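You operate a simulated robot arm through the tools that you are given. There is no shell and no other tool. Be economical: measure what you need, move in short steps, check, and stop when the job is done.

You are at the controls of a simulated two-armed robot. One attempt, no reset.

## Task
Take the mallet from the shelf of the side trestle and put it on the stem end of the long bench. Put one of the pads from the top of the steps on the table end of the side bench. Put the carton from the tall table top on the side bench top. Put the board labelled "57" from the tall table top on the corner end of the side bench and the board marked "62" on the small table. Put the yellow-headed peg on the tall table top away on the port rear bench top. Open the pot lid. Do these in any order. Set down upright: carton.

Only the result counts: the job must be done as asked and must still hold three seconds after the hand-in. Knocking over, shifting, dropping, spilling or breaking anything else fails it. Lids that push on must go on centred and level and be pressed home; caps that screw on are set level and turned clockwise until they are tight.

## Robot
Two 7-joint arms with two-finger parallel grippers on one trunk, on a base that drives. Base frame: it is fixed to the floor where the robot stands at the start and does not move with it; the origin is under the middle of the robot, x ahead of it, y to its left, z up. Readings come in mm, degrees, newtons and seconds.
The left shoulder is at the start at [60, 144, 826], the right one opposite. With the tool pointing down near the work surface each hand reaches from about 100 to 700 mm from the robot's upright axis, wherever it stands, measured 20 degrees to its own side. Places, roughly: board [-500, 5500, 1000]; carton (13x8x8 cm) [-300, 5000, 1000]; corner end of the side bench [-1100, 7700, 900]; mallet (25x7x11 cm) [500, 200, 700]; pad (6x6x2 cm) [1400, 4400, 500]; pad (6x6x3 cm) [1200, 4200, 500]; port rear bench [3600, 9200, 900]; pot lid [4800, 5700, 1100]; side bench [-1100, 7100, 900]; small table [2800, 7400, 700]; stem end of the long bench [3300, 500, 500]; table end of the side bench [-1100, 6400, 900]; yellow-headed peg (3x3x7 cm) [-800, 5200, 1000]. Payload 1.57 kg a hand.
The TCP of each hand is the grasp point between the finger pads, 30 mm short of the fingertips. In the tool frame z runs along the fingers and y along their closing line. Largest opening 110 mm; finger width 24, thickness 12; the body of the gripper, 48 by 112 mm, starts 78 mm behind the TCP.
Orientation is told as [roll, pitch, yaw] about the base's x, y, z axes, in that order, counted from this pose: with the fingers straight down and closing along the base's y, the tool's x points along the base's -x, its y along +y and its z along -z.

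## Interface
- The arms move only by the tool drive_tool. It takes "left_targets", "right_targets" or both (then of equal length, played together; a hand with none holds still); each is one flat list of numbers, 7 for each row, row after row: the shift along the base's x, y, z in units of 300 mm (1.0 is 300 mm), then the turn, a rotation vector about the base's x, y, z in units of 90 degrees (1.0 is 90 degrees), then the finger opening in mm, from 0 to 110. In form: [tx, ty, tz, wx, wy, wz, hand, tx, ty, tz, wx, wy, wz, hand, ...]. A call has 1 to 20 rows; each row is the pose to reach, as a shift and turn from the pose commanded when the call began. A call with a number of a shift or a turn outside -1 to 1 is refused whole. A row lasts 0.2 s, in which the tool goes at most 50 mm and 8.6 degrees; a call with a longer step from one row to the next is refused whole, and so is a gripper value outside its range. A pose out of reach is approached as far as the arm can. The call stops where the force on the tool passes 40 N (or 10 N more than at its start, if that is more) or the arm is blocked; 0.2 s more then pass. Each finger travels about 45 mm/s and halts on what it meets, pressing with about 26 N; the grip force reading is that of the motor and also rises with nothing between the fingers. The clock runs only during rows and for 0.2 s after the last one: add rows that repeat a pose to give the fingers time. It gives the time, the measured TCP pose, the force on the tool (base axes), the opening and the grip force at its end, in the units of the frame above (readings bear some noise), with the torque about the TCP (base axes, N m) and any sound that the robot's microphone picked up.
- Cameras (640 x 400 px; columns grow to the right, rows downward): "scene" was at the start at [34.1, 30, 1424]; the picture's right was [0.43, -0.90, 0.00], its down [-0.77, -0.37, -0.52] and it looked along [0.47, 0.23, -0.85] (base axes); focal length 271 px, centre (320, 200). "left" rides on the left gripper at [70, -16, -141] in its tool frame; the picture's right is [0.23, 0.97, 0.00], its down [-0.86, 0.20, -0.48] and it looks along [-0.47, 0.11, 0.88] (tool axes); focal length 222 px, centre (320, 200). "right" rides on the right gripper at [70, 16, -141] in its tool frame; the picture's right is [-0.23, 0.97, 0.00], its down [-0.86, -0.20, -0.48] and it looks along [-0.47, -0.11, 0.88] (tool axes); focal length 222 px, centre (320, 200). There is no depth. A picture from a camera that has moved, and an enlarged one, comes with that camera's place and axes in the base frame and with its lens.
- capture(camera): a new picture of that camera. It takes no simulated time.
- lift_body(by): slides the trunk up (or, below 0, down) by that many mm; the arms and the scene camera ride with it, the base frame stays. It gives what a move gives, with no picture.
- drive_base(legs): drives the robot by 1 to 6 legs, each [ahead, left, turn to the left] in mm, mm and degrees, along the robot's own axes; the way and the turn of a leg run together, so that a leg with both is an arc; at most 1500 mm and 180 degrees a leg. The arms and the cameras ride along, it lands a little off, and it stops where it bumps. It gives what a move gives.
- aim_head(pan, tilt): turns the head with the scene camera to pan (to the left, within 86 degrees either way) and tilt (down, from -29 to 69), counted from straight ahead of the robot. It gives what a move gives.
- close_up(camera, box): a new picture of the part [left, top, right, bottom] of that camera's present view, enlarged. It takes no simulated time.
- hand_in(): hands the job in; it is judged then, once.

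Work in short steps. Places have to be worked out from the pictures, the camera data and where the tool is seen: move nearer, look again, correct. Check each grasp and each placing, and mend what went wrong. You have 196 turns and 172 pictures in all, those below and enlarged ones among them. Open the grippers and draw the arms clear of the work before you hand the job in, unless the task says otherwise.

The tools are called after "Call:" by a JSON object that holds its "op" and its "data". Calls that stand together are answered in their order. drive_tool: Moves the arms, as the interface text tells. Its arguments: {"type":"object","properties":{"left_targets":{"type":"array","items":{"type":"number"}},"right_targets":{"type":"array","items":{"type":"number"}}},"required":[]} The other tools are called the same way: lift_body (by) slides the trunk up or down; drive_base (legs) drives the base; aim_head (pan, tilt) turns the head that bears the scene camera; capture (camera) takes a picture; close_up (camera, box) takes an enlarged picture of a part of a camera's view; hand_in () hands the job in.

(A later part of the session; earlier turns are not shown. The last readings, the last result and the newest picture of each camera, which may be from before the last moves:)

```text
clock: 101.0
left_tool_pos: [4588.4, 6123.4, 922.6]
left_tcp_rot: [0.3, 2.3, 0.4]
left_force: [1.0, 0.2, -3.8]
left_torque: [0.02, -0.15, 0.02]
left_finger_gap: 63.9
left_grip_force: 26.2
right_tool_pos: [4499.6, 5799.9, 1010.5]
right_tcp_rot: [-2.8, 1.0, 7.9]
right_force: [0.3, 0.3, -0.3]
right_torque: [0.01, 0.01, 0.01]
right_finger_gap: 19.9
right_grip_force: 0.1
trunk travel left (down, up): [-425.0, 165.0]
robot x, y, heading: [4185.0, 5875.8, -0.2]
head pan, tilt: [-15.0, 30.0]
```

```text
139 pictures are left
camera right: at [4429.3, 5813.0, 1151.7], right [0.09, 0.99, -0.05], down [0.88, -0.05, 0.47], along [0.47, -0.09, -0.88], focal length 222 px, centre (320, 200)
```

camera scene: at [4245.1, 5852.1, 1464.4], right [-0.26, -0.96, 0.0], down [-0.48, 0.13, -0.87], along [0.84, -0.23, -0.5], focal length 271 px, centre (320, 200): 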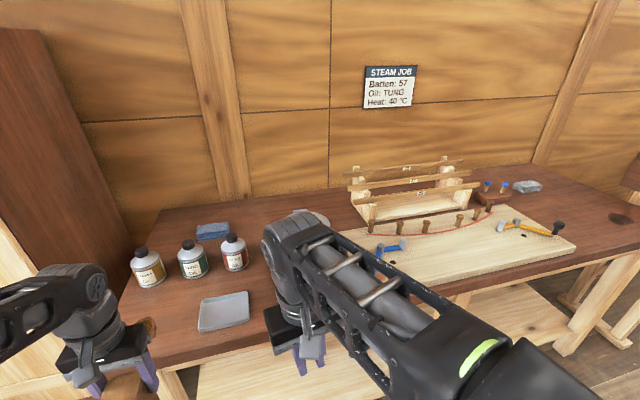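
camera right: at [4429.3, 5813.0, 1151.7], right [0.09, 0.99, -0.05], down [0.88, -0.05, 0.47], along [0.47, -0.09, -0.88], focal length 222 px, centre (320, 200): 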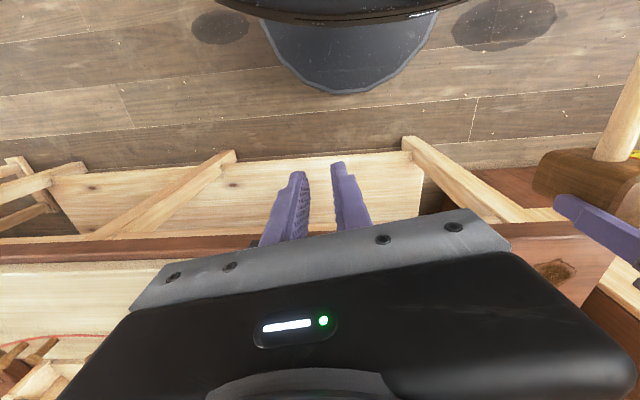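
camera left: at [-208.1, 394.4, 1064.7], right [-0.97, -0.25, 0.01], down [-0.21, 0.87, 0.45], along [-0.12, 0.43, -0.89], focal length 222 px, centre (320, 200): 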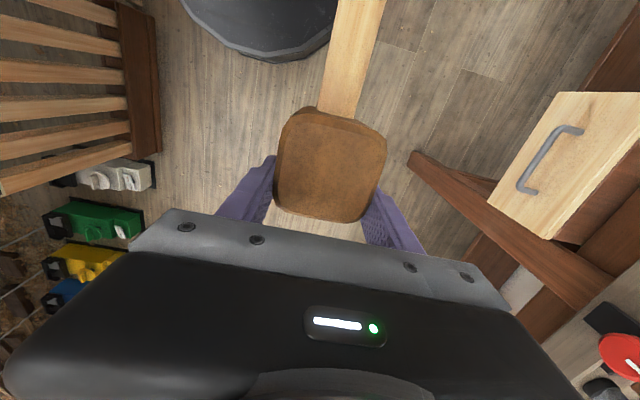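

I shift the base right ~200 mm so the pot is seen between the arms.

Call:
{"op": "drive_base", "data": {"legs": [[0, -200, 0]]}}

Call:
{"op": "aim_head", "data": {"pan": 0, "tilt": 30}}

Call:
{"op": "capture", "data": {"camera": "scene"}}

```text
clock: 102.7
left_tool_pos: [4586.5, 5921.6, 920.9]
left_tcp_rot: [0.3, 2.3, 0.4]
left_force: [0.5, -1.0, -3.7]
left_torque: [0.02, -0.16, 0.02]
left_finger_gap: 64.0
left_grip_force: 25.8
right_tool_pos: [4497.9, 5597.9, 1009.7]
right_tcp_rot: [-2.8, 1.0, 8.0]
right_force: [-0.4, -0.2, -0.6]
right_torque: [-0.02, 0.01, 0.0]
right_finger_gap: 20.0
right_grip_force: 0.1
trunk travel left (down, up): [-425.0, 165.0]
robot x, y, heading: [4184.3, 5673.6, -0.5]
head pan, tilt: [-15.0, 30.0]
```

```text
clock: 103.4
left_tool_pos: [4586.7, 5922.7, 921.3]
left_tcp_rot: [0.3, 2.3, 0.4]
left_force: [-0.7, -0.8, -3.0]
left_torque: [0.01, -0.14, 0.01]
left_finger_gap: 63.8
left_grip_force: 25.3
right_tool_pos: [4497.1, 5599.9, 1009.0]
right_tcp_rot: [-2.7, 0.9, 7.8]
right_force: [0.5, 0.8, -0.1]
right_torque: [0.0, 0.0, -0.02]
right_finger_gap: 20.2
right_grip_force: 0.0
trunk travel left (down, up): [-425.0, 165.0]
robot x, y, heading: [4181.4, 5671.8, -0.4]
head pan, tilt: [0.0, 30.0]
```

```text
138 pictures are left
camera scene: at [4246.8, 5674.8, 1464.3], right [-0.01, -1.0, 0.0], down [-0.5, 0.0, -0.87], along [0.87, -0.01, -0.5], focal length 271 px, centre (320, 200)
```

scene: 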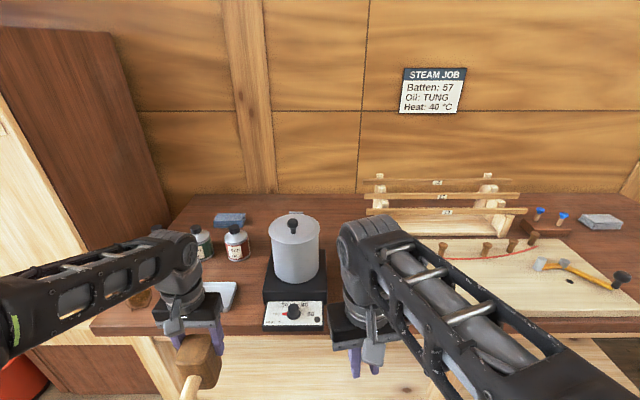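

Now the pot is visible between the arms; I zoom in.

Call:
{"op": "close_up", "data": {"camera": "scene", "box": [250, 200, 350, 300]}}

Call:
{"op": "close_up", "data": {"camera": "scene", "box": [140, 270, 260, 400]}}

```text
4.00 times, centred on (300, 250) of scene
camera zoom: at [4246.8, 5674.8, 1464.3], right [-0.01, -1.0, 0.0], down [-0.5, 0.0, -0.87], along [0.87, -0.01, -0.5], focal length 1083 px, centre (400, 0)
```

zoom: 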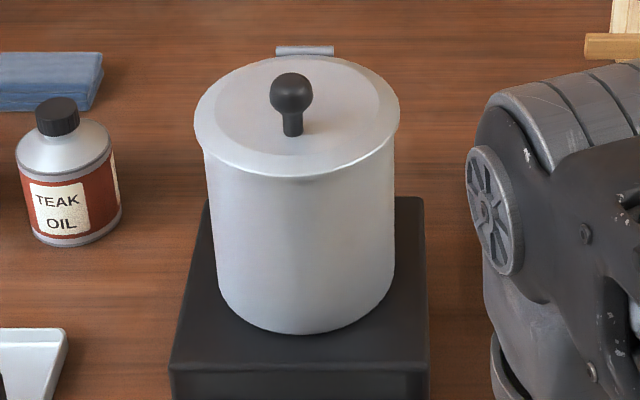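

```text
3.08 times, centred on (200, 335) of scene
camera zoom: at [4246.8, 5674.8, 1464.3], right [-0.01, -1.0, 0.0], down [-0.5, 0.0, -0.87], along [0.87, -0.01, -0.5], focal length 833 px, centre (689, -215)
```

zoom: 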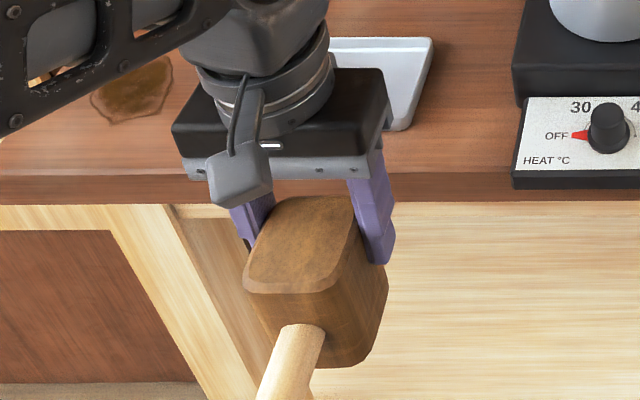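

Triangulating: knob ball ≈ (4775, 5733, 1097), lid hinge behind at x≈4868, z≈1064. I raise the trunk and drive 150 mm closer so the right hand can come down on the knob.

Call:
{"op": "lift_body", "data": {"by": 160}}

Call:
{"op": "drive_base", "data": {"legs": [[150, 0, 0.4]]}}

Call:
{"op": "capture", "data": {"camera": "right"}}

Call:
{"op": "capture", "data": {"camera": "scene"}}

```text
clock: 105.2
left_tool_pos: [4585.8, 5921.8, 1080.7]
left_tcp_rot: [0.3, 2.3, 0.3]
left_force: [-1.2, -0.3, -3.8]
left_torque: [0.02, -0.12, 0.04]
left_finger_gap: 63.7
left_grip_force: 25.9
right_tool_pos: [4497.7, 5598.5, 1169.1]
right_tcp_rot: [-2.8, 1.0, 8.0]
right_force: [-0.7, 0.0, 0.1]
right_torque: [0.01, 0.01, -0.03]
right_finger_gap: 19.9
right_grip_force: 0.1
trunk travel left (down, up): [-585.0, 5.0]
robot x, y, heading: [4184.3, 5673.1, -0.7]
head pan, tilt: [0.0, 30.0]
```

```text
clock: 106.6
left_tool_pos: [4734.8, 5922.8, 1081.1]
left_tcp_rot: [0.3, 2.3, 0.7]
left_force: [-0.5, -0.4, -3.3]
left_torque: [-0.03, -0.09, 0.02]
left_finger_gap: 63.7
left_grip_force: 26.7
right_tool_pos: [4647.9, 5599.3, 1168.9]
right_tcp_rot: [-2.7, 1.1, 8.2]
right_force: [0.4, -0.2, -1.0]
right_torque: [0.0, 0.03, -0.01]
right_finger_gap: 19.9
right_grip_force: 0.1
trunk travel left (down, up): [-585.0, 5.0]
robot x, y, heading: [4333.4, 5674.0, -0.1]
head pan, tilt: [0.0, 30.0]
```

```text
135 pictures are left
camera right: at [4578.7, 5612.7, 1311.3], right [0.09, 0.99, -0.05], down [0.88, -0.05, 0.47], along [0.47, -0.09, -0.88], focal length 222 px, centre (320, 200)
```

right: 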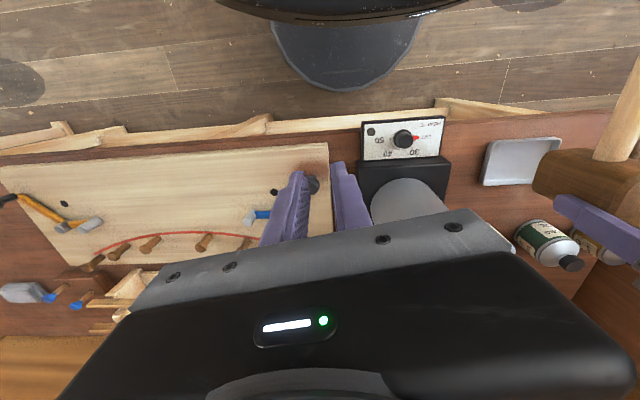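

```text
134 pictures are left
camera scene: at [4397.9, 5674.4, 1624.3], right [0.0, -1.0, 0.0], down [-0.5, 0.0, -0.87], along [0.87, 0.0, -0.5], focal length 271 px, centre (320, 200)
```

scene: 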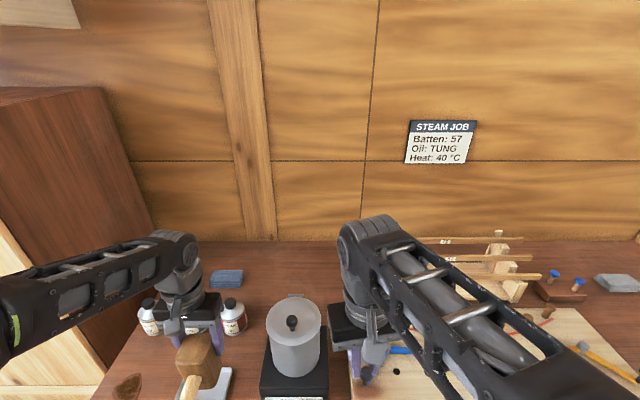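

I straighten the right hand, open it to 60 mm and bring it above the knob, fingertips still well above it.

Call:
{"op": "drive_tool", "data": {"right_targets": [0.08, 0.1, 0.02, 0.01, 0, -0.03, 40, 0.16, 0.22, 0.05, 0.02, -0.01, -0.06, 60, 0.28, 0.34, 0.08, 0.03, -0.012, -0.091, 60, 0.4, 0.43, 0.08, 0.03, -0.012, -0.091, 60, 0.42, 0.447, 0.08, 0.03, -0.012, -0.091, 60, 0.42, 0.447, 0.08, 0.03, -0.012, -0.091, 60]}}

Call:
{"op": "capture", "data": {"camera": "right"}}

Call:
{"op": "close_up", "data": {"camera": "scene", "box": [240, 240, 400, 400]}}

```text
refused: row 3 steps farther than a row can; nothing moved
```

```text
133 pictures are left
camera right: at [4578.7, 5612.7, 1311.3], right [0.09, 0.99, -0.05], down [0.88, -0.05, 0.47], along [0.47, -0.09, -0.88], focal length 222 px, centre (320, 200)
```

right: 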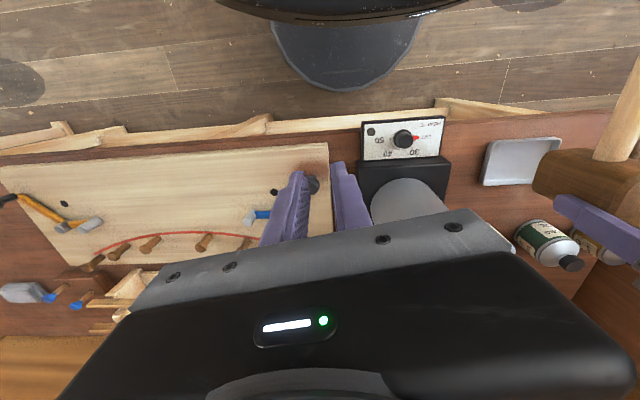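

```text
2.50 times, centred on (320, 320) of scene
camera zoom: at [4397.9, 5674.4, 1624.3], right [0.0, -1.0, 0.0], down [-0.5, 0.0, -0.87], along [0.87, 0.0, -0.5], focal length 677 px, centre (320, -100)
```

zoom: 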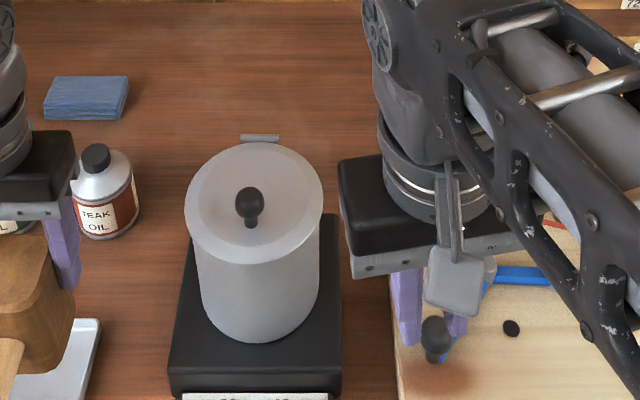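

Step sizes were too long; I redo it in finer rows (≤45 mm each), aiming at knob (4780, 5735).

Call:
{"op": "drive_tool", "data": {"right_targets": [0.07, 0.1, 0.02, 0.01, 0, -0.03, 40, 0.14, 0.2, 0.05, 0.02, -0.01, -0.06, 60, 0.22, 0.3, 0.07, 0.03, -0.012, -0.091, 60, 0.3, 0.4, 0.07, 0.03, -0.012, -0.091, 60, 0.4, 0.453, 0.07, 0.03, -0.012, -0.091, 60, 0.44, 0.453, 0.07, 0.03, -0.012, -0.091, 60, 0.44, 0.453, 0.07, 0.03, -0.012, -0.091, 60]}}

Call:
{"op": "capture", "data": {"camera": "right"}}

Call:
{"op": "close_up", "data": {"camera": "scene", "box": [240, 240, 400, 400]}}

```text
clock: 108.2
left_tool_pos: [4733.1, 5921.4, 1081.5]
left_tcp_rot: [0.3, 2.2, 0.7]
left_force: [0.0, -0.4, -3.3]
left_torque: [-0.02, -0.17, -0.02]
left_finger_gap: 63.6
left_grip_force: 26.4
right_tool_pos: [4733.6, 5690.8, 1183.3]
right_tcp_rot: [1.4, -0.4, -0.2]
right_force: [-0.3, 0.0, 0.1]
right_torque: [0.05, -0.01, 0.02]
right_finger_gap: 59.8
right_grip_force: 0.1
right hand out of reach, approached as far as the arm can: row 3, 4, 5, 6, 7
trunk travel left (down, up): [-585.0, 5.0]
robot x, y, heading: [4329.6, 5673.2, 0.1]
head pan, tilt: [0.0, 30.0]
```

```text
131 pictures are left
camera right: at [4663.1, 5703.9, 1325.6], right [0.23, 0.97, 0.02], down [0.85, -0.21, 0.48], along [0.47, -0.09, -0.88], focal length 222 px, centre (320, 200)
```

right: 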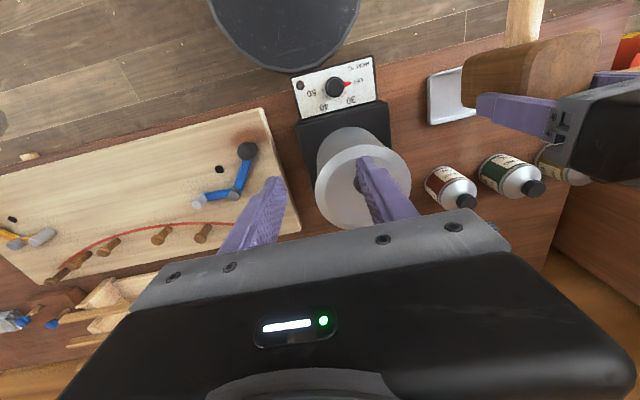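

```text
2.50 times, centred on (320, 320) of scene
camera zoom: at [4394.2, 5672.6, 1624.4], right [0.0, -1.0, 0.0], down [-0.5, 0.0, -0.87], along [0.87, 0.0, -0.5], focal length 677 px, centre (320, -100)
```

zoom: 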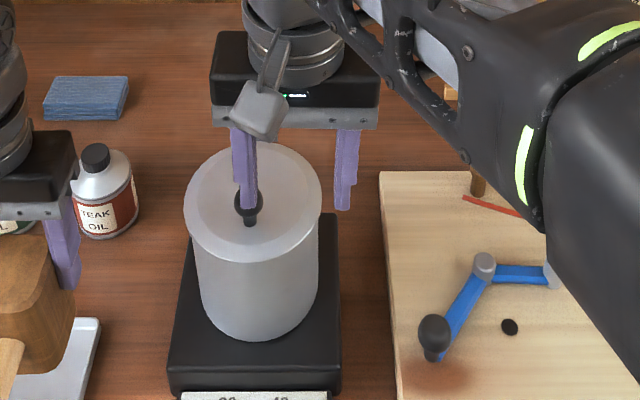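

Vertical reach up here is limited, so I'll shift the base left 150 mm and forward a bit, then tilt the tool ~30° so the fingers point forward-down.

Call:
{"op": "drive_base", "data": {"legs": [[40, 150, 0]]}}

Call:
{"op": "drive_tool", "data": {"right_targets": [0, 0, 0, 0, -0.09, 0, 60, 0, -0.1, 0, 0, -0.17, 0, 60, -0.05, -0.2, 0, 0, -0.25, 0, 60, -0.1, -0.3, 0, 0, -0.33, 0, 60, -0.1, -0.35, 0, 0, -0.33, 0, 60]}}

Call:
{"op": "close_up", "data": {"camera": "scene", "box": [280, 240, 440, 400]}}

```text
clock: 109.6
left_tool_pos: [4773.8, 6075.4, 1080.5]
left_tcp_rot: [0.3, 2.3, 0.7]
left_force: [0.0, 0.2, -4.4]
left_torque: [-0.03, -0.15, -0.01]
left_finger_gap: 63.7
left_grip_force: 26.2
right_tool_pos: [4776.4, 5845.5, 1183.1]
right_tcp_rot: [1.1, -0.4, -0.1]
right_force: [-0.3, 0.7, -1.0]
right_torque: [-0.07, 0.02, 0.02]
right_finger_gap: 60.1
right_grip_force: 0.1
trunk travel left (down, up): [-585.0, 5.0]
robot x, y, heading: [4373.0, 5825.7, -0.0]
head pan, tilt: [0.0, 30.0]
```

```text
clock: 110.8
left_tool_pos: [4773.5, 6074.9, 1081.3]
left_tcp_rot: [0.4, 2.3, 0.8]
left_force: [0.1, 0.1, -4.1]
left_torque: [0.0, -0.08, 0.01]
left_finger_gap: 63.6
left_grip_force: 26.4
right_tool_pos: [4746.4, 5738.5, 1183.8]
right_tcp_rot: [1.3, -30.1, -0.1]
right_force: [0.4, 0.4, 0.1]
right_torque: [0.03, -0.01, 0.02]
right_finger_gap: 60.1
right_grip_force: 0.1
trunk travel left (down, up): [-585.0, 5.0]
robot x, y, heading: [4371.9, 5825.8, 0.1]
head pan, tilt: [0.0, 30.0]
```

```text
2.50 times, centred on (360, 320) of scene
camera zoom: at [4436.3, 5826.1, 1624.3], right [0.0, -1.0, 0.0], down [-0.5, 0.0, -0.87], along [0.87, 0.0, -0.5], focal length 677 px, centre (220, -100)
```

zoom: 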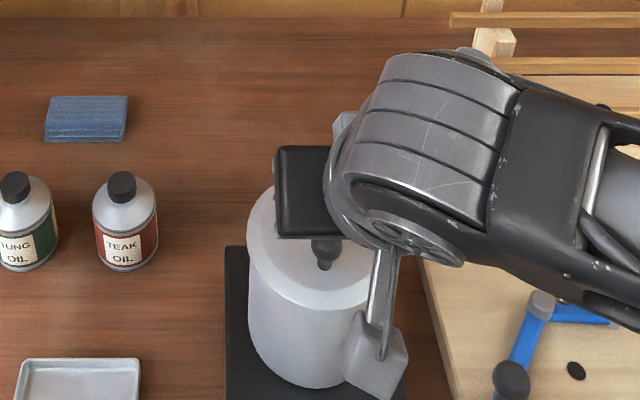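

The tool is tilted 30° with fingers forward. I check its own camera for the knob.

Call:
{"op": "capture", "data": {"camera": "right"}}

```text
128 pictures are left
camera right: at [4614.1, 5752.4, 1271.5], right [0.19, 0.97, 0.13], down [0.5, -0.21, 0.84], along [0.84, -0.09, -0.53], focal length 222 px, centre (320, 200)
```

right: 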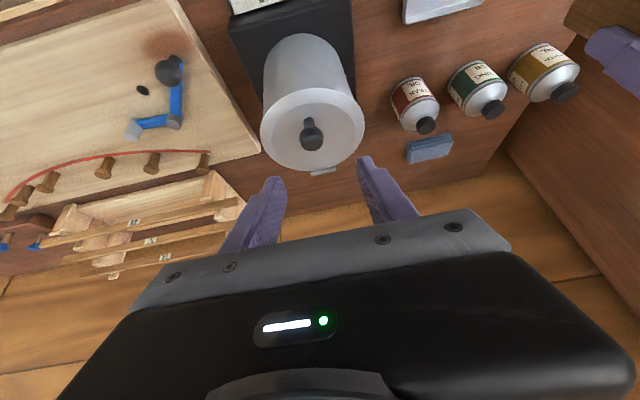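

The knob is at about (4772, 5736, 1097), nicely between the fingers. I lower onto it along the tilt and close.

Call:
{"op": "drive_tool", "data": {"right_targets": [0.03, -0.008, -0.1, 0, 0, 0, 60, 0.06, -0.008, -0.2, 0, 0, 0, 60, 0.08, -0.008, -0.26, 0, 0, 0, 60, 0.08, -0.008, -0.26, 0, 0, 0, 60]}}

Call:
{"op": "capture", "data": {"camera": "right"}}

```text
clock: 111.8
left_tool_pos: [4773.3, 6074.7, 1080.3]
left_tcp_rot: [0.3, 2.4, 0.9]
left_force: [-0.3, 0.4, -3.1]
left_torque: [0.02, -0.1, -0.02]
left_finger_gap: 64.0
left_grip_force: 26.1
right_tool_pos: [4770.7, 5738.5, 1104.7]
right_tcp_rot: [1.3, -30.2, -0.1]
right_force: [0.6, 0.5, 0.1]
right_torque: [0.0, -0.02, 0.03]
right_finger_gap: 59.8
right_grip_force: 0.0
trunk travel left (down, up): [-585.0, 5.0]
robot x, y, heading: [4371.0, 5823.2, 0.1]
head pan, tilt: [0.0, 30.0]
```

```text
127 pictures are left
camera right: at [4638.2, 5750.5, 1193.1], right [0.19, 0.97, 0.13], down [0.5, -0.21, 0.84], along [0.84, -0.09, -0.53], focal length 222 px, centre (320, 200)
```

right: 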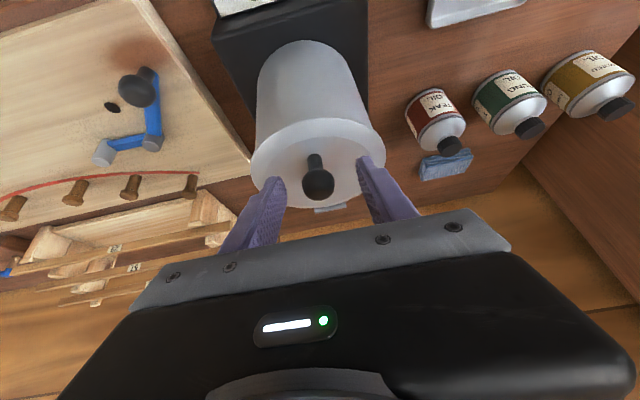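

The ball is between the fingers. I close gently and check the grip.

Call:
{"op": "drive_tool", "data": {"right_targets": [0, 0, -0.01, 0, 0, 0, 30, 0, 0, -0.01, 0, 0, 0, 10, 0, 0, -0.01, 0, 0, 0, 10, 0, 0, -0.01, 0, 0, 0, 10, 0, 0, -0.01, 0, 0, 0, 10, 0, 0, -0.01, 0, 0, 0, 10]}}

```text
clock: 113.2
left_tool_pos: [4774.6, 6074.2, 1080.7]
left_tcp_rot: [0.4, 2.3, 0.8]
left_force: [0.1, 0.4, -3.4]
left_torque: [0.02, -0.14, -0.01]
left_finger_gap: 63.7
left_grip_force: 26.1
right_tool_pos: [4769.3, 5735.2, 1102.6]
right_tcp_rot: [1.2, -29.9, -0.2]
right_force: [1.3, -8.9, 0.9]
right_torque: [-0.19, -0.05, -0.12]
right_finger_gap: 27.1
right_grip_force: 38.0
trunk travel left (down, up): [-585.0, 5.0]
robot x, y, heading: [4373.9, 5823.1, -0.2]
head pan, tilt: [0.0, 30.0]
```

The knob is held (27 mm). I swing it along the hinge arc for the first 30°, watching the forces.

Call:
{"op": "drive_tool", "data": {"right_targets": [0.017, 0, 0.041, 0, 0, 0, 10, 0.04, 0, 0.08, 0, 0, 0, 10, 0.068, 0, 0.115, 0, 0, 0, 10, 0.1, 0, 0.146, 0, 0, 0, 10, 0.1, 0, 0.146, 0, 0, 0, 10]}}

Call:
{"op": "capture", "data": {"camera": "right"}}

```text
clock: 114.4
left_tool_pos: [4771.3, 6074.2, 1081.3]
left_tcp_rot: [0.4, 2.2, 0.9]
left_force: [0.3, 0.8, -3.5]
left_torque: [-0.05, -0.16, -0.01]
left_finger_gap: 63.8
left_grip_force: 26.3
right_tool_pos: [4798.4, 5734.7, 1146.6]
right_tcp_rot: [1.2, -30.2, -0.3]
right_force: [-12.8, -7.9, -0.8]
right_torque: [-0.15, 1.2, -0.02]
right_finger_gap: 26.8
right_grip_force: 37.4
trunk travel left (down, up): [-585.0, 5.0]
robot x, y, heading: [4371.1, 5823.8, -0.0]
head pan, tilt: [0.0, 30.0]
```

```text
126 pictures are left
camera right: at [4666.2, 5748.7, 1235.1], right [0.19, 0.97, 0.13], down [0.5, -0.21, 0.84], along [0.84, -0.09, -0.53], focal length 222 px, centre (320, 200)
```

right: 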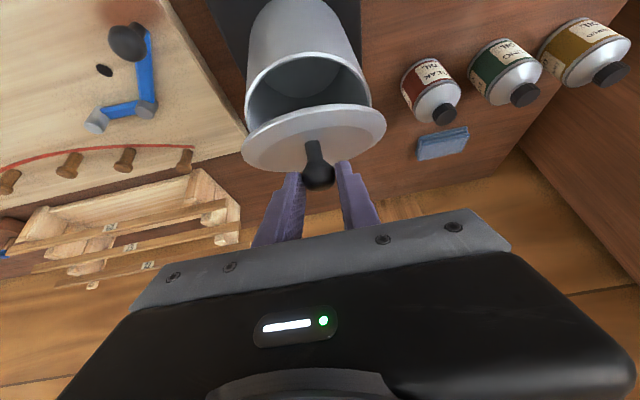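

The lid follows. I carry on along the arc to about 75°, a little shorter in x to ease the force.

Call:
{"op": "drive_tool", "data": {"right_targets": [0.026, 0, 0.027, 0, 0, 0, 10, 0.061, 0, 0.049, 0, 0, 0, 10, 0.1, 0, 0.066, 0, 0, 0, 10, 0.143, 0, 0.077, 0, 0, 0, 10, 0.188, 0, 0.082, 0, 0, 0, 10, 0.232, 0, 0.082, 0, 0, 0, 10]}}

Call:
{"op": "capture", "data": {"camera": "right"}}

```text
clock: 115.8
left_tool_pos: [4773.8, 6076.0, 1079.8]
left_tcp_rot: [0.2, 2.2, 0.8]
left_force: [0.0, 0.1, -4.3]
left_torque: [0.04, -0.14, 0.0]
left_finger_gap: 64.0
left_grip_force: 25.2
right_tool_pos: [4871.4, 5735.9, 1170.5]
right_tcp_rot: [1.3, -30.1, -0.1]
right_force: [-0.3, 0.7, 0.0]
right_torque: [0.01, 0.0, 0.01]
right_finger_gap: 10.1
right_grip_force: 0.0
trunk travel left (down, up): [-585.0, 5.0]
robot x, y, heading: [4372.2, 5825.2, -0.0]
head pan, tilt: [0.0, 30.0]
```

```text
125 pictures are left
camera right: at [4738.1, 5750.5, 1258.7], right [0.19, 0.97, 0.13], down [0.5, -0.21, 0.84], along [0.84, -0.09, -0.53], focal length 222 px, centre (320, 200)
```

right: 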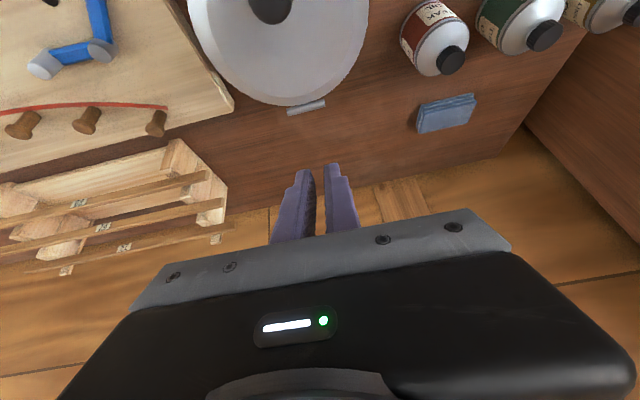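

The knob slipped out and the lid closed again. A fresh triangulation puts the hinge lower and farther: about (4882, 1052). I return to the knob and grip again.

Call:
{"op": "drive_tool", "data": {"right_targets": [-0.05, 0, 0.05, 0, 0, 0, 30, -0.2, 0, 0.05, 0, 0, 0, 60, -0.35, 0, 0.05, 0, 0, 0, 60, -0.417, 0, 0.045, 0, 0, 0, 60, -0.39, 0, -0.05, 0, 0, 0, 60, -0.36, 0, -0.15, 0, 0, 0, 60, -0.333, 0, -0.231, 0, 0, 0, 60, -0.333, 0, -0.231, 0, 0, 0, 60]}}

Call:
{"op": "capture", "data": {"camera": "right"}}

```text
clock: 117.6
left_tool_pos: [4772.8, 6075.5, 1080.2]
left_tcp_rot: [0.4, 2.2, 0.8]
left_force: [0.1, 0.0, -2.7]
left_torque: [0.0, -0.17, -0.01]
left_finger_gap: 63.8
left_grip_force: 25.5
right_tool_pos: [4769.4, 5737.4, 1101.3]
right_tcp_rot: [1.2, -30.1, 0.0]
right_force: [-0.3, 0.1, 0.1]
right_torque: [-0.01, 0.01, 0.01]
right_finger_gap: 59.9
right_grip_force: 0.1
trunk travel left (down, up): [-585.0, 5.0]
robot x, y, heading: [4372.2, 5826.6, -0.1]
head pan, tilt: [0.0, 30.0]
```

```text
124 pictures are left
camera right: at [4637.9, 5750.0, 1189.1], right [0.19, 0.97, 0.13], down [0.5, -0.21, 0.84], along [0.84, -0.09, -0.53], focal length 222 px, centre (320, 200)
```

right: 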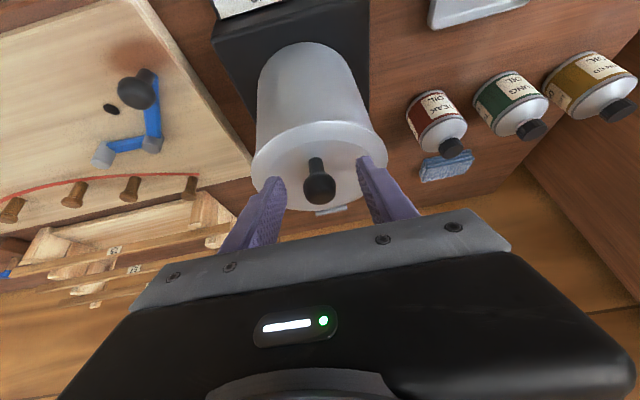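

The knob twists against the pads when the tool doesn't turn with the lid. I'll instead come in flatter (70° tilt) so the tool can turn back with the lid; first retract and re-pitch.

Call:
{"op": "drive_tool", "data": {"right_targets": [0, 0, 0.1, 0, 0, 0, 60, 0, 0, 0.2, 0, -0.09, 0, 60, -0.1, 0, 0.25, 0, -0.18, 0, 60, -0.2, 0, 0.25, 0, -0.27, 0, 60, -0.3, 0, 0.2, 0, -0.36, 0, 60, -0.364, 0, 0.1, 0, -0.444, 0, 60, -0.364, 0, 0.01, 0, -0.444, 0, 60, -0.364, 0, 0.01, 0, -0.444, 0, 60]}}

Call:
{"op": "drive_base", "data": {"legs": [[30, 0, 0]]}}

Call:
{"op": "capture", "data": {"camera": "right"}}

```text
clock: 119.4
left_tool_pos: [4773.2, 6075.1, 1081.5]
left_tcp_rot: [0.3, 2.3, 0.8]
left_force: [-0.6, 0.2, -4.2]
left_torque: [-0.01, -0.16, -0.01]
left_finger_gap: 64.0
left_grip_force: 26.6
right_tool_pos: [4671.7, 5850.4, 1178.2]
right_tcp_rot: [1.8, -69.7, -1.0]
right_force: [0.3, 1.1, 0.6]
right_torque: [0.01, -0.02, 0.01]
right_finger_gap: 60.0
right_grip_force: 0.1
right hand out of reach, approached as far as the arm can: row 4, 5, 6, 7, 8
trunk travel left (down, up): [-585.0, 5.0]
robot x, y, heading: [4373.6, 5825.9, -0.1]
head pan, tilt: [0.0, 30.0]
```

```text
clock: 120.2
left_tool_pos: [4806.1, 6075.9, 1080.1]
left_tcp_rot: [0.3, 2.4, 0.8]
left_force: [0.2, -0.1, -3.5]
left_torque: [-0.01, -0.14, 0.0]
left_finger_gap: 64.0
left_grip_force: 26.3
right_tool_pos: [4703.5, 5850.9, 1177.3]
right_tcp_rot: [1.6, -69.7, -0.8]
right_force: [0.7, 0.2, 0.1]
right_torque: [0.01, 0.04, 0.0]
right_finger_gap: 59.9
right_grip_force: 0.1
trunk travel left (down, up): [-585.0, 5.0]
robot x, y, heading: [4407.0, 5827.0, -0.1]
head pan, tilt: [0.0, 30.0]
```

```text
123 pictures are left
camera right: at [4546.5, 5865.7, 1162.7], right [0.07, 0.97, 0.22], down [-0.15, -0.21, 0.97], along [0.99, -0.1, 0.13], focal length 222 px, centre (320, 200)
```

right: 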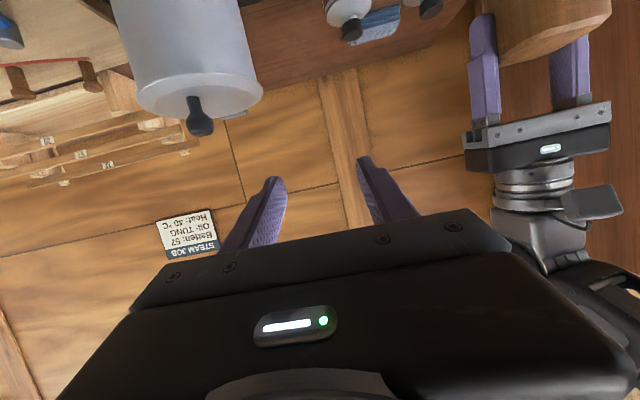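

That pose was too folded. I use a 50° tilt instead, going to just above and behind the knob.

Call:
{"op": "drive_tool", "data": {"right_targets": [0.03, -0.1, 0, 0, 0.09, 0, 60, 0.06, -0.2, 0, 0, 0.18, 0, 60, 0.1, -0.3, 0, 0, 0.222, 0, 60, 0.13, -0.378, 0, 0, 0.222, 0, 60, 0.13, -0.378, 0, 0, 0.222, 0, 60]}}

Call:
{"op": "capture", "data": {"camera": "right"}}

```text
clock: 121.5
left_tool_pos: [4802.1, 6075.2, 1080.4]
left_tcp_rot: [0.3, 2.3, 0.8]
left_force: [-0.3, -0.4, -3.5]
left_torque: [0.0, -0.14, 0.02]
left_finger_gap: 64.1
left_grip_force: 26.5
right_tool_pos: [4743.9, 5741.3, 1188.1]
right_tcp_rot: [1.0, -49.7, -0.5]
right_force: [0.1, 0.1, 0.7]
right_torque: [0.0, 0.01, 0.01]
right_finger_gap: 60.0
right_grip_force: 0.1
right hand out of reach, approached as far as the arm can: row 1, 4, 5
trunk travel left (down, up): [-585.0, 5.0]
robot x, y, heading: [4402.5, 5828.8, -0.1]
head pan, tilt: [0.0, 30.0]
```

```text
122 pictures are left
camera right: at [4591.4, 5756.0, 1226.9], right [0.14, 0.97, 0.18], down [0.19, -0.21, 0.96], along [0.97, -0.1, -0.21], focal length 222 px, centre (320, 200)
```

right: 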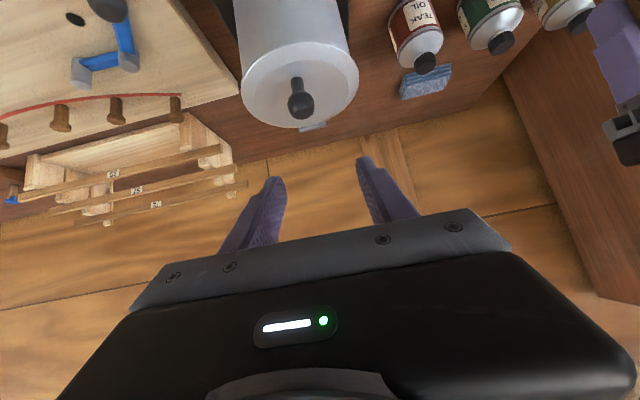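

From the commanded pose (4742, 5737, 1177) I descend onto the knob to TCP ≈ (4770, 5737, 1100).

Call:
{"op": "drive_tool", "data": {"right_targets": [0.02, 0, -0.1, 0, 0, 0, 60, 0.05, 0, -0.19, 0, 0, 0, 60, 0.095, 0, -0.257, 0, 0, 0, 60, 0.095, 0, -0.257, 0, 0, 0, 60]}}

Call:
{"op": "capture", "data": {"camera": "right"}}

```text
clock: 122.5
left_tool_pos: [4802.4, 6074.8, 1080.8]
left_tcp_rot: [0.3, 2.2, 0.8]
left_force: [-0.5, -0.3, -3.3]
left_torque: [0.01, -0.18, -0.02]
left_finger_gap: 63.9
left_grip_force: 25.2
right_tool_pos: [4799.2, 5764.4, 1136.2]
right_tcp_rot: [1.1, -49.7, -0.5]
right_force: [-0.2, 0.5, -0.8]
right_torque: [0.04, -0.01, 0.0]
right_finger_gap: 59.7
right_grip_force: 0.0
right hand out of reach, approached as far as the arm can: row 1, 2, 3, 4
trunk travel left (down, up): [-585.0, 5.0]
robot x, y, heading: [4399.7, 5826.6, 0.2]
head pan, tilt: [0.0, 30.0]
```

```text
121 pictures are left
camera right: at [4644.6, 5778.6, 1175.2], right [0.14, 0.97, 0.19], down [0.19, -0.21, 0.96], along [0.97, -0.1, -0.21], focal length 222 px, centre (320, 200)
```

right: 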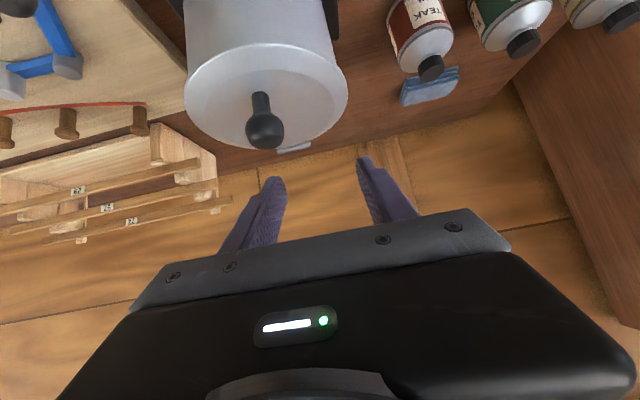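

The arm is folded too close. I lift up, back the base by 60 mm and use a 45° tilt, which suits both start and end of the arc.

Call:
{"op": "drive_tool", "data": {"right_targets": [0, 0, 0.15, 0, 0.03, 0, 60, 0, 0, 0.27, 0, 0.055, 0, 60, 0, 0, 0.27, 0, 0.055, 0, 60]}}

Call:
{"op": "drive_base", "data": {"legs": [[-60, 0, 0]]}}

Call:
{"op": "drive_tool", "data": {"right_targets": [0.05, 0, -0.1, 0, 0, 0, 60, 0.12, 0, -0.19, 0, 0, 0, 60, 0.2, 0, -0.265, 0, 0, 0, 60, 0.2, 0, -0.265, 0, 0, 0, 60]}}

Call:
{"op": "capture", "data": {"camera": "right"}}

```text
clock: 123.2
left_tool_pos: [4803.0, 6075.6, 1080.4]
left_tcp_rot: [0.3, 2.2, 0.8]
left_force: [-0.3, 0.1, -2.9]
left_torque: [0.02, -0.12, 0.01]
left_finger_gap: 63.7
left_grip_force: 25.9
right_tool_pos: [4800.2, 5762.1, 1219.3]
right_tcp_rot: [1.0, -44.8, -0.5]
right_force: [-0.5, 0.1, -0.2]
right_torque: [0.03, 0.0, 0.01]
right_finger_gap: 60.0
right_grip_force: 0.0
trunk travel left (down, up): [-585.0, 5.0]
robot x, y, heading: [4403.8, 5823.3, -0.1]
head pan, tilt: [0.0, 30.0]
```

```text
clock: 124.2
left_tool_pos: [4742.2, 6075.2, 1081.2]
left_tcp_rot: [0.3, 2.2, 0.7]
left_force: [0.1, 0.0, -3.7]
left_torque: [0.01, -0.19, 0.0]
left_finger_gap: 63.9
left_grip_force: 25.6
right_tool_pos: [4738.7, 5762.6, 1217.9]
right_tcp_rot: [1.0, -45.0, -0.4]
right_force: [-0.2, -0.3, 0.8]
right_torque: [0.02, 0.0, -0.03]
right_finger_gap: 60.0
right_grip_force: 0.0
trunk travel left (down, up): [-585.0, 5.0]
robot x, y, heading: [4341.9, 5823.0, 0.1]
head pan, tilt: [0.0, 30.0]
```

```text
clock: 125.2
left_tool_pos: [4743.3, 6076.9, 1081.2]
left_tcp_rot: [0.3, 2.2, 0.8]
left_force: [0.2, -0.6, -4.7]
left_torque: [0.0, -0.16, -0.03]
left_finger_gap: 63.7
left_grip_force: 25.8
right_tool_pos: [4800.7, 5761.9, 1138.7]
right_tcp_rot: [1.0, -44.9, -0.4]
right_force: [-0.6, -0.4, -0.1]
right_torque: [-0.01, -0.02, -0.01]
right_finger_gap: 59.8
right_grip_force: 0.0
trunk travel left (down, up): [-585.0, 5.0]
robot x, y, heading: [4343.9, 5826.1, -0.2]
head pan, tilt: [0.0, 30.0]
```

```text
120 pictures are left
camera right: at [4651.2, 5777.2, 1190.7], right [0.15, 0.97, 0.17], down [0.27, -0.21, 0.94], along [0.95, -0.1, -0.29], focal length 222 px, centre (320, 200)
```

right: 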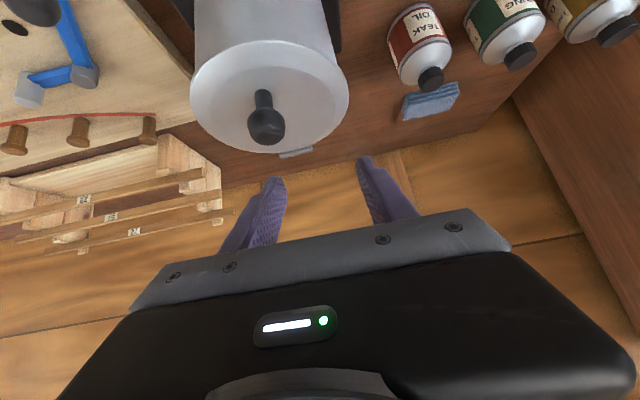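

Offsets were remembered from the measured pose. I correct to (4770, 5737, 1100): up, sideways, then down.

Call:
{"op": "drive_tool", "data": {"right_targets": [0, 0, 0.06, 0, 0, 0, 60, -0.1, -0.083, 0.06, 0, 0, 0, 60, -0.1, -0.083, -0.05, 0, 0, 0, 60, -0.1, -0.083, -0.128, 0, 0, 0, 60, -0.1, -0.083, -0.128, 0, 0, 0, 60]}}

Call:
{"op": "capture", "data": {"camera": "right"}}

```text
clock: 126.4
left_tool_pos: [4743.4, 6075.9, 1080.9]
left_tcp_rot: [0.3, 2.3, 0.8]
left_force: [-0.1, 0.6, -4.5]
left_torque: [0.0, -0.16, 0.0]
left_finger_gap: 63.6
left_grip_force: 26.1
right_tool_pos: [4772.4, 5739.3, 1098.6]
right_tcp_rot: [0.9, -44.8, -0.2]
right_force: [0.1, 0.7, -0.6]
right_torque: [0.0, 0.04, 0.01]
right_finger_gap: 60.0
right_grip_force: 0.1
trunk travel left (down, up): [-585.0, 5.0]
robot x, y, heading: [4341.0, 5824.1, 0.2]
head pan, tilt: [0.0, 30.0]
```

```text
119 pictures are left
camera right: at [4622.1, 5754.9, 1151.0], right [0.15, 0.97, 0.17], down [0.27, -0.21, 0.94], along [0.95, -0.1, -0.3], focal length 222 px, centre (320, 200)
```

right: 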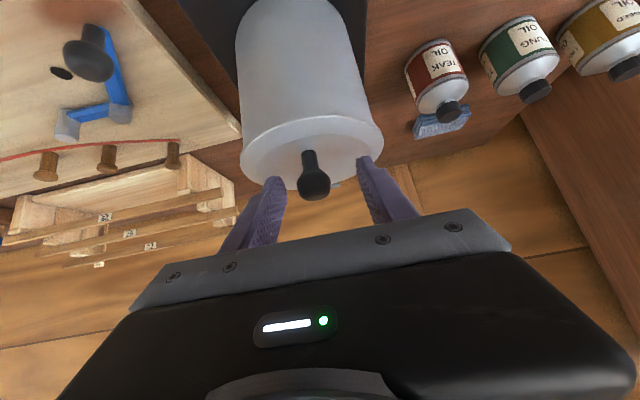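

Aligned. I close on the knob with extra hold time.

Call:
{"op": "drive_tool", "data": {"right_targets": [0.005, -0.012, -0.005, 0, 0, 0, 60, 0.005, -0.012, -0.005, 0, 0, 0, 30, 0.005, -0.012, -0.005, 0, 0, 0, 5, 0.005, -0.012, -0.005, 0, 0, 0, 5, 0.005, -0.012, -0.005, 0, 0, 0, 5, 0.005, -0.012, -0.005, 0, 0, 0, 5, 0.005, -0.012, -0.005, 0, 0, 0, 5]}}

Call:
{"op": "drive_tool", "data": {"right_targets": [0.016, 0, 0.031, 0, 0.045, 0, 5, 0.032, 0, 0.063, 0, 0.09, 0, 5, 0.053, 0, 0.092, 0, 0.13, 0, 5, 0.074, 0, 0.119, 0, 0.17, 0, 5, 0.1, 0, 0.143, 0, 0.2, 0, 5, 0.125, 0, 0.167, 0, 0.22, 0, 5]}}

Call:
{"op": "capture", "data": {"camera": "right"}}

```text
clock: 128.0
left_tool_pos: [4743.8, 6076.1, 1081.0]
left_tcp_rot: [0.2, 2.3, 0.8]
left_force: [0.4, -0.2, -3.2]
left_torque: [0.0, -0.13, -0.01]
left_finger_gap: 63.8
left_grip_force: 26.0
right_tool_pos: [4773.2, 5734.4, 1099.0]
right_tcp_rot: [0.9, -44.9, -0.4]
right_force: [-0.3, -0.9, 0.2]
right_torque: [0.0, 0.04, -0.03]
right_finger_gap: 27.2
right_grip_force: 37.7
trunk travel left (down, up): [-585.0, 5.0]
robot x, y, heading: [4343.8, 5823.6, 0.3]
head pan, tilt: [0.0, 30.0]
```

```text
clock: 129.4
left_tool_pos: [4742.4, 6076.1, 1081.5]
left_tcp_rot: [0.3, 2.3, 0.8]
left_force: [-0.9, 0.6, -4.0]
left_torque: [-0.04, -0.12, -0.02]
left_finger_gap: 63.8
left_grip_force: 26.2
right_tool_pos: [4809.7, 5735.6, 1148.4]
right_tcp_rot: [0.8, -25.0, -0.4]
right_force: [-6.8, 3.2, -7.4]
right_torque: [0.05, 1.05, 0.0]
right_finger_gap: 27.0
right_grip_force: 36.9
trunk travel left (down, up): [-585.0, 5.0]
robot x, y, heading: [4340.8, 5824.8, 0.2]
head pan, tilt: [0.0, 30.0]
```

```text
118 pictures are left
camera right: at [4686.2, 5750.2, 1248.5], right [0.2, 0.97, 0.11], down [0.57, -0.21, 0.79], along [0.79, -0.1, -0.6], focal length 222 px, centre (320, 200)
```

right: 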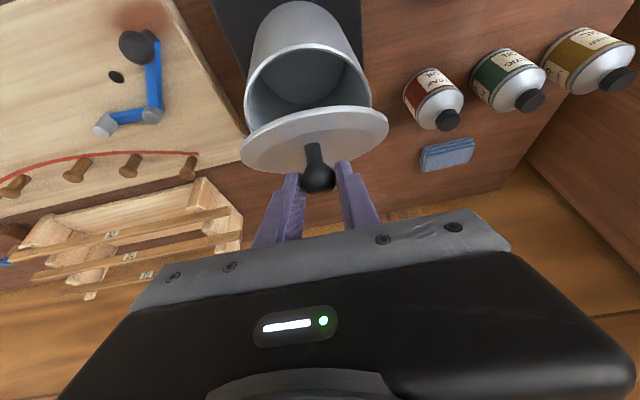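

The lid is up about 35° and held well. I continue the arc to ~70° with a bit more tool turn.

Call:
{"op": "drive_tool", "data": {"right_targets": [0.029, 0, 0.021, 0, 0.03, 0, 5, 0.059, 0, 0.039, 0, 0.05, 0, 5, 0.09, 0, 0.054, 0, 0.06, 0, 5, 0.123, 0, 0.067, 0, 0.06, 0, 5, 0.157, 0, 0.076, 0, 0.06, 0, 5, 0.192, 0, 0.083, 0, 0.06, 0, 5]}}

Call:
{"op": "capture", "data": {"camera": "right"}}

```text
clock: 130.8
left_tool_pos: [4742.7, 6075.0, 1080.0]
left_tcp_rot: [0.4, 2.3, 0.9]
left_force: [-0.6, 0.4, -4.0]
left_torque: [-0.02, -0.15, -0.03]
left_finger_gap: 63.8
left_grip_force: 25.6
right_tool_pos: [4868.6, 5734.4, 1175.2]
right_tcp_rot: [0.8, -19.8, -0.3]
right_force: [-0.5, -0.4, 0.6]
right_torque: [-0.01, -0.02, -0.02]
right_finger_gap: 5.0
right_grip_force: 0.1
trunk travel left (down, up): [-585.0, 5.0]
robot x, y, heading: [4343.0, 5821.5, 0.1]
head pan, tilt: [0.0, 30.0]
```

```text
117 pictures are left
camera right: at [4754.3, 5749.4, 1284.5], right [0.21, 0.97, 0.09], down [0.64, -0.21, 0.74], along [0.74, -0.1, -0.67], focal length 222 px, centre (320, 200)
```

right: 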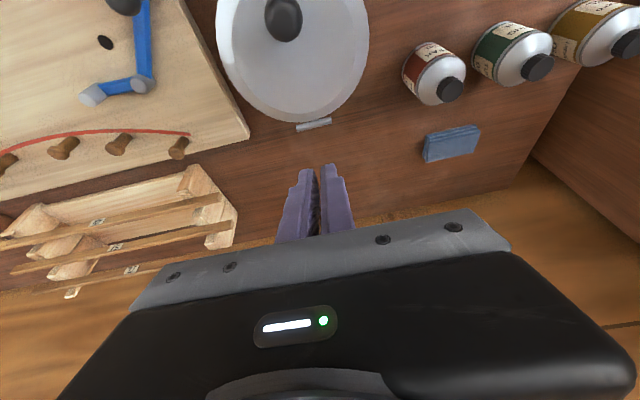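

It slipped again; I'll do the lid later with both hands free (one lifting, one pushing from under). I retract the right hand, back off, and go place the mallet first.

Call:
{"op": "drive_tool", "data": {"right_targets": [-0.1, 0, 0.06, 0, 0, 0, 20, -0.2, -0.05, 0.08, 0, 0.05, 0, 20, -0.34, -0.1, 0.08, 0, 0.1, 0, 20, -0.48, -0.15, 0.05, 0, 0.15, 0, 20, -0.6, -0.2, 0.02, 0, 0.2, 0, 20]}}

Call:
{"op": "drive_base", "data": {"legs": [[-350, 0, 0], [0, 0, -90]]}}

Call:
{"op": "aim_head", "data": {"pan": 0, "tilt": 20}}

Call:
{"op": "capture", "data": {"camera": "scene"}}

```text
clock: 132.0
left_tool_pos: [4743.4, 6074.1, 1080.9]
left_tcp_rot: [0.2, 2.3, 0.9]
left_force: [-0.1, 0.4, -3.2]
left_torque: [-0.01, -0.15, 0.02]
left_finger_gap: 63.6
left_grip_force: 25.7
right_tool_pos: [4687.7, 5675.1, 1178.6]
right_tcp_rot: [0.8, -1.7, -0.2]
right_force: [-0.5, 0.3, -0.1]
right_torque: [-0.01, 0.01, 0.02]
right_finger_gap: 20.1
right_grip_force: 0.0
trunk travel left (down, up): [-585.0, 5.0]
robot x, y, heading: [4343.1, 5821.7, -0.2]
head pan, tilt: [0.0, 30.0]
```

```text
clock: 138.2
left_tool_pos: [4226.9, 5414.3, 1082.4]
left_tcp_rot: [0.4, 2.4, -91.7]
left_force: [-0.6, -0.3, -2.8]
left_torque: [-0.13, -0.02, -0.02]
left_finger_gap: 63.4
left_grip_force: 25.9
right_tool_pos: [3829.0, 5487.0, 1178.3]
right_tcp_rot: [0.7, -1.7, -92.8]
right_force: [0.3, 1.2, 0.4]
right_torque: [-0.05, 0.01, 0.0]
right_finger_gap: 20.0
right_grip_force: 0.0
trunk travel left (down, up): [-585.0, 5.0]
robot x, y, heading: [3996.0, 5826.3, -92.7]
head pan, tilt: [0.0, 30.0]
```

```text
clock: 138.9
left_tool_pos: [4228.0, 5413.9, 1080.3]
left_tcp_rot: [0.2, 2.2, -91.7]
left_force: [0.5, -0.2, -3.3]
left_torque: [-0.16, 0.02, 0.01]
left_finger_gap: 63.8
left_grip_force: 26.1
right_tool_pos: [3828.9, 5487.1, 1177.9]
right_tcp_rot: [0.8, -1.7, -92.8]
right_force: [-0.5, -0.5, 0.6]
right_torque: [-0.01, -0.01, 0.0]
right_finger_gap: 19.8
right_grip_force: 0.1
trunk travel left (down, up): [-585.0, 5.0]
robot x, y, heading: [3995.5, 5826.4, -92.7]
head pan, tilt: [0.0, 20.0]
```

```text
116 pictures are left
camera scene: at [3995.3, 5761.6, 1640.3], right [-1.0, 0.04, 0.0], down [0.02, 0.34, -0.94], along [-0.04, -0.94, -0.34], focal length 271 px, centre (320, 200)
```

scene: 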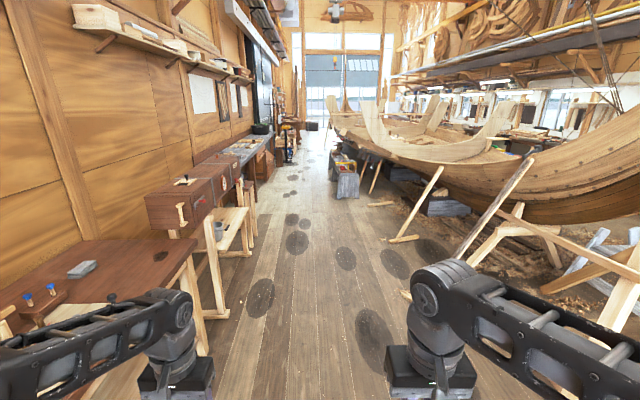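

The grey bench down the aisle near (3300, 900→) matches the long bench. I lower the trunk back and drive south along the aisle to about y=1700.

Call:
{"op": "lift_body", "data": {"by": -100}}

Call:
{"op": "drive_base", "data": {"legs": [[0, 0, 2.7], [1400, -50, 0], [1400, -50, 0], [1300, -50, 0]]}}

Call:
{"op": "aim_head", "data": {"pan": -15, "tilt": 30}}

Call:
{"op": "capture", "data": {"camera": "scene"}}

```text
clock: 140.3
left_tool_pos: [4226.5, 5414.4, 980.0]
left_tcp_rot: [0.3, 2.2, -91.6]
left_force: [-0.2, 0.0, -3.5]
left_torque: [-0.12, 0.01, 0.03]
left_finger_gap: 63.9
left_grip_force: 26.0
right_tool_pos: [3829.1, 5486.1, 1078.8]
right_tcp_rot: [0.8, -1.7, -92.9]
right_force: [0.3, 0.3, 0.4]
right_torque: [-0.01, -0.03, 0.02]
right_finger_gap: 20.2
right_grip_force: 0.1
trunk travel left (down, up): [-485.0, 105.0]
robot x, y, heading: [3993.9, 5820.0, -92.4]
head pan, tilt: [0.0, 20.0]
```

```text
clock: 160.4
left_tool_pos: [4114.9, 1317.4, 980.8]
left_tcp_rot: [0.3, 2.3, -88.0]
left_force: [-0.8, 0.6, -3.1]
left_torque: [-0.12, -0.01, 0.0]
left_finger_gap: 63.7
left_grip_force: 25.5
right_tool_pos: [3713.1, 1364.7, 1078.3]
right_tcp_rot: [0.8, -1.6, -89.1]
right_force: [-0.2, -0.2, 0.2]
right_torque: [0.04, 0.01, 0.0]
right_finger_gap: 20.1
right_grip_force: 0.1
trunk travel left (down, up): [-485.0, 105.0]
robot x, y, heading: [3856.4, 1709.7, -88.9]
head pan, tilt: [0.0, 20.0]
```

```text
clock: 161.2
left_tool_pos: [4116.2, 1317.9, 981.9]
left_tcp_rot: [0.4, 2.3, -88.1]
left_force: [-0.3, -0.3, -3.8]
left_torque: [-0.12, 0.0, 0.02]
left_finger_gap: 63.8
left_grip_force: 26.0
right_tool_pos: [3713.9, 1365.1, 1077.3]
right_tcp_rot: [0.8, -1.6, -88.9]
right_force: [-0.5, 0.4, -0.2]
right_torque: [0.0, -0.02, 0.0]
right_finger_gap: 20.0
right_grip_force: 0.1
trunk travel left (down, up): [-485.0, 105.0]
robot x, y, heading: [3858.1, 1712.0, -88.8]
head pan, tilt: [-15.0, 30.0]
```

```text
115 pictures are left
camera scene: at [3837.8, 1655.4, 1524.4], right [-0.97, 0.24, 0.0], down [0.12, 0.49, -0.87], along [-0.21, -0.84, -0.5], focal length 271 px, centre (320, 200)
```

scene: 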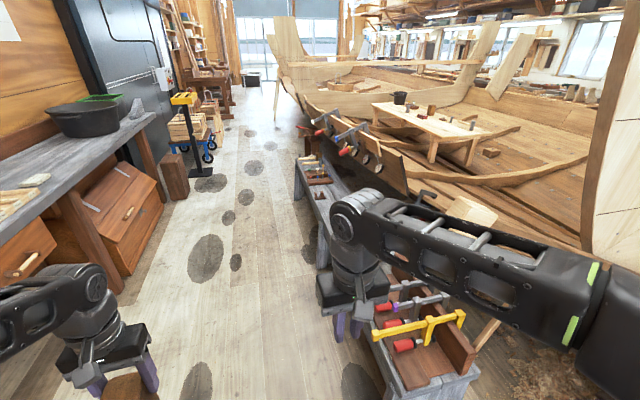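

The long bench lies along the boat on my right, with a clamp box on its near part. I go further to y≈650 and turn to face it (west).

Call:
{"op": "drive_base", "data": {"legs": [[1050, 0, 0], [0, 0, -91]]}}

Call:
{"op": "aim_head", "data": {"pan": 5, "tilt": 45}}

Call:
{"op": "capture", "data": {"camera": "scene"}}

```text
clock: 170.5
left_tool_pos: [3460.9, 425.8, 978.9]
left_tcp_rot: [0.3, 2.3, 179.3]
left_force: [-0.2, 0.6, -3.6]
left_torque: [0.02, 0.15, 0.01]
left_finger_gap: 63.8
left_grip_force: 25.9
right_tool_pos: [3526.4, 824.6, 1077.7]
right_tcp_rot: [0.8, -1.7, 178.2]
right_force: [0.4, 0.3, 0.4]
right_torque: [0.05, 0.02, -0.04]
right_finger_gap: 20.3
right_grip_force: 0.2
trunk travel left (down, up): [-485.0, 105.0]
robot x, y, heading: [3870.2, 664.4, 178.7]
head pan, tilt: [-15.0, 30.0]
```

```text
clock: 171.3
left_tool_pos: [3461.0, 426.4, 980.6]
left_tcp_rot: [0.3, 2.3, 179.3]
left_force: [0.2, 0.9, -3.4]
left_torque: [-0.01, 0.15, 0.02]
left_finger_gap: 63.9
left_grip_force: 25.8
right_tool_pos: [3526.3, 825.6, 1078.1]
right_tcp_rot: [0.8, -1.7, 178.2]
right_force: [0.6, -0.7, -0.3]
right_torque: [0.0, 0.04, 0.0]
right_finger_gap: 20.0
right_grip_force: 0.0
trunk travel left (down, up): [-485.0, 105.0]
robot x, y, heading: [3865.7, 665.8, 178.5]
head pan, tilt: [5.0, 45.0]
```

```text
114 pictures are left
camera scene: at [3817.9, 659.6, 1501.8], right [-0.06, 1.0, 0.0], down [0.71, 0.04, -0.71], along [-0.71, -0.04, -0.71], focal length 271 px, centre (320, 200)
```

scene: 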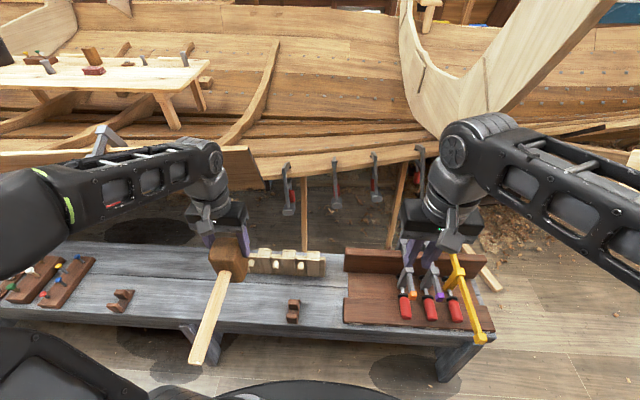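

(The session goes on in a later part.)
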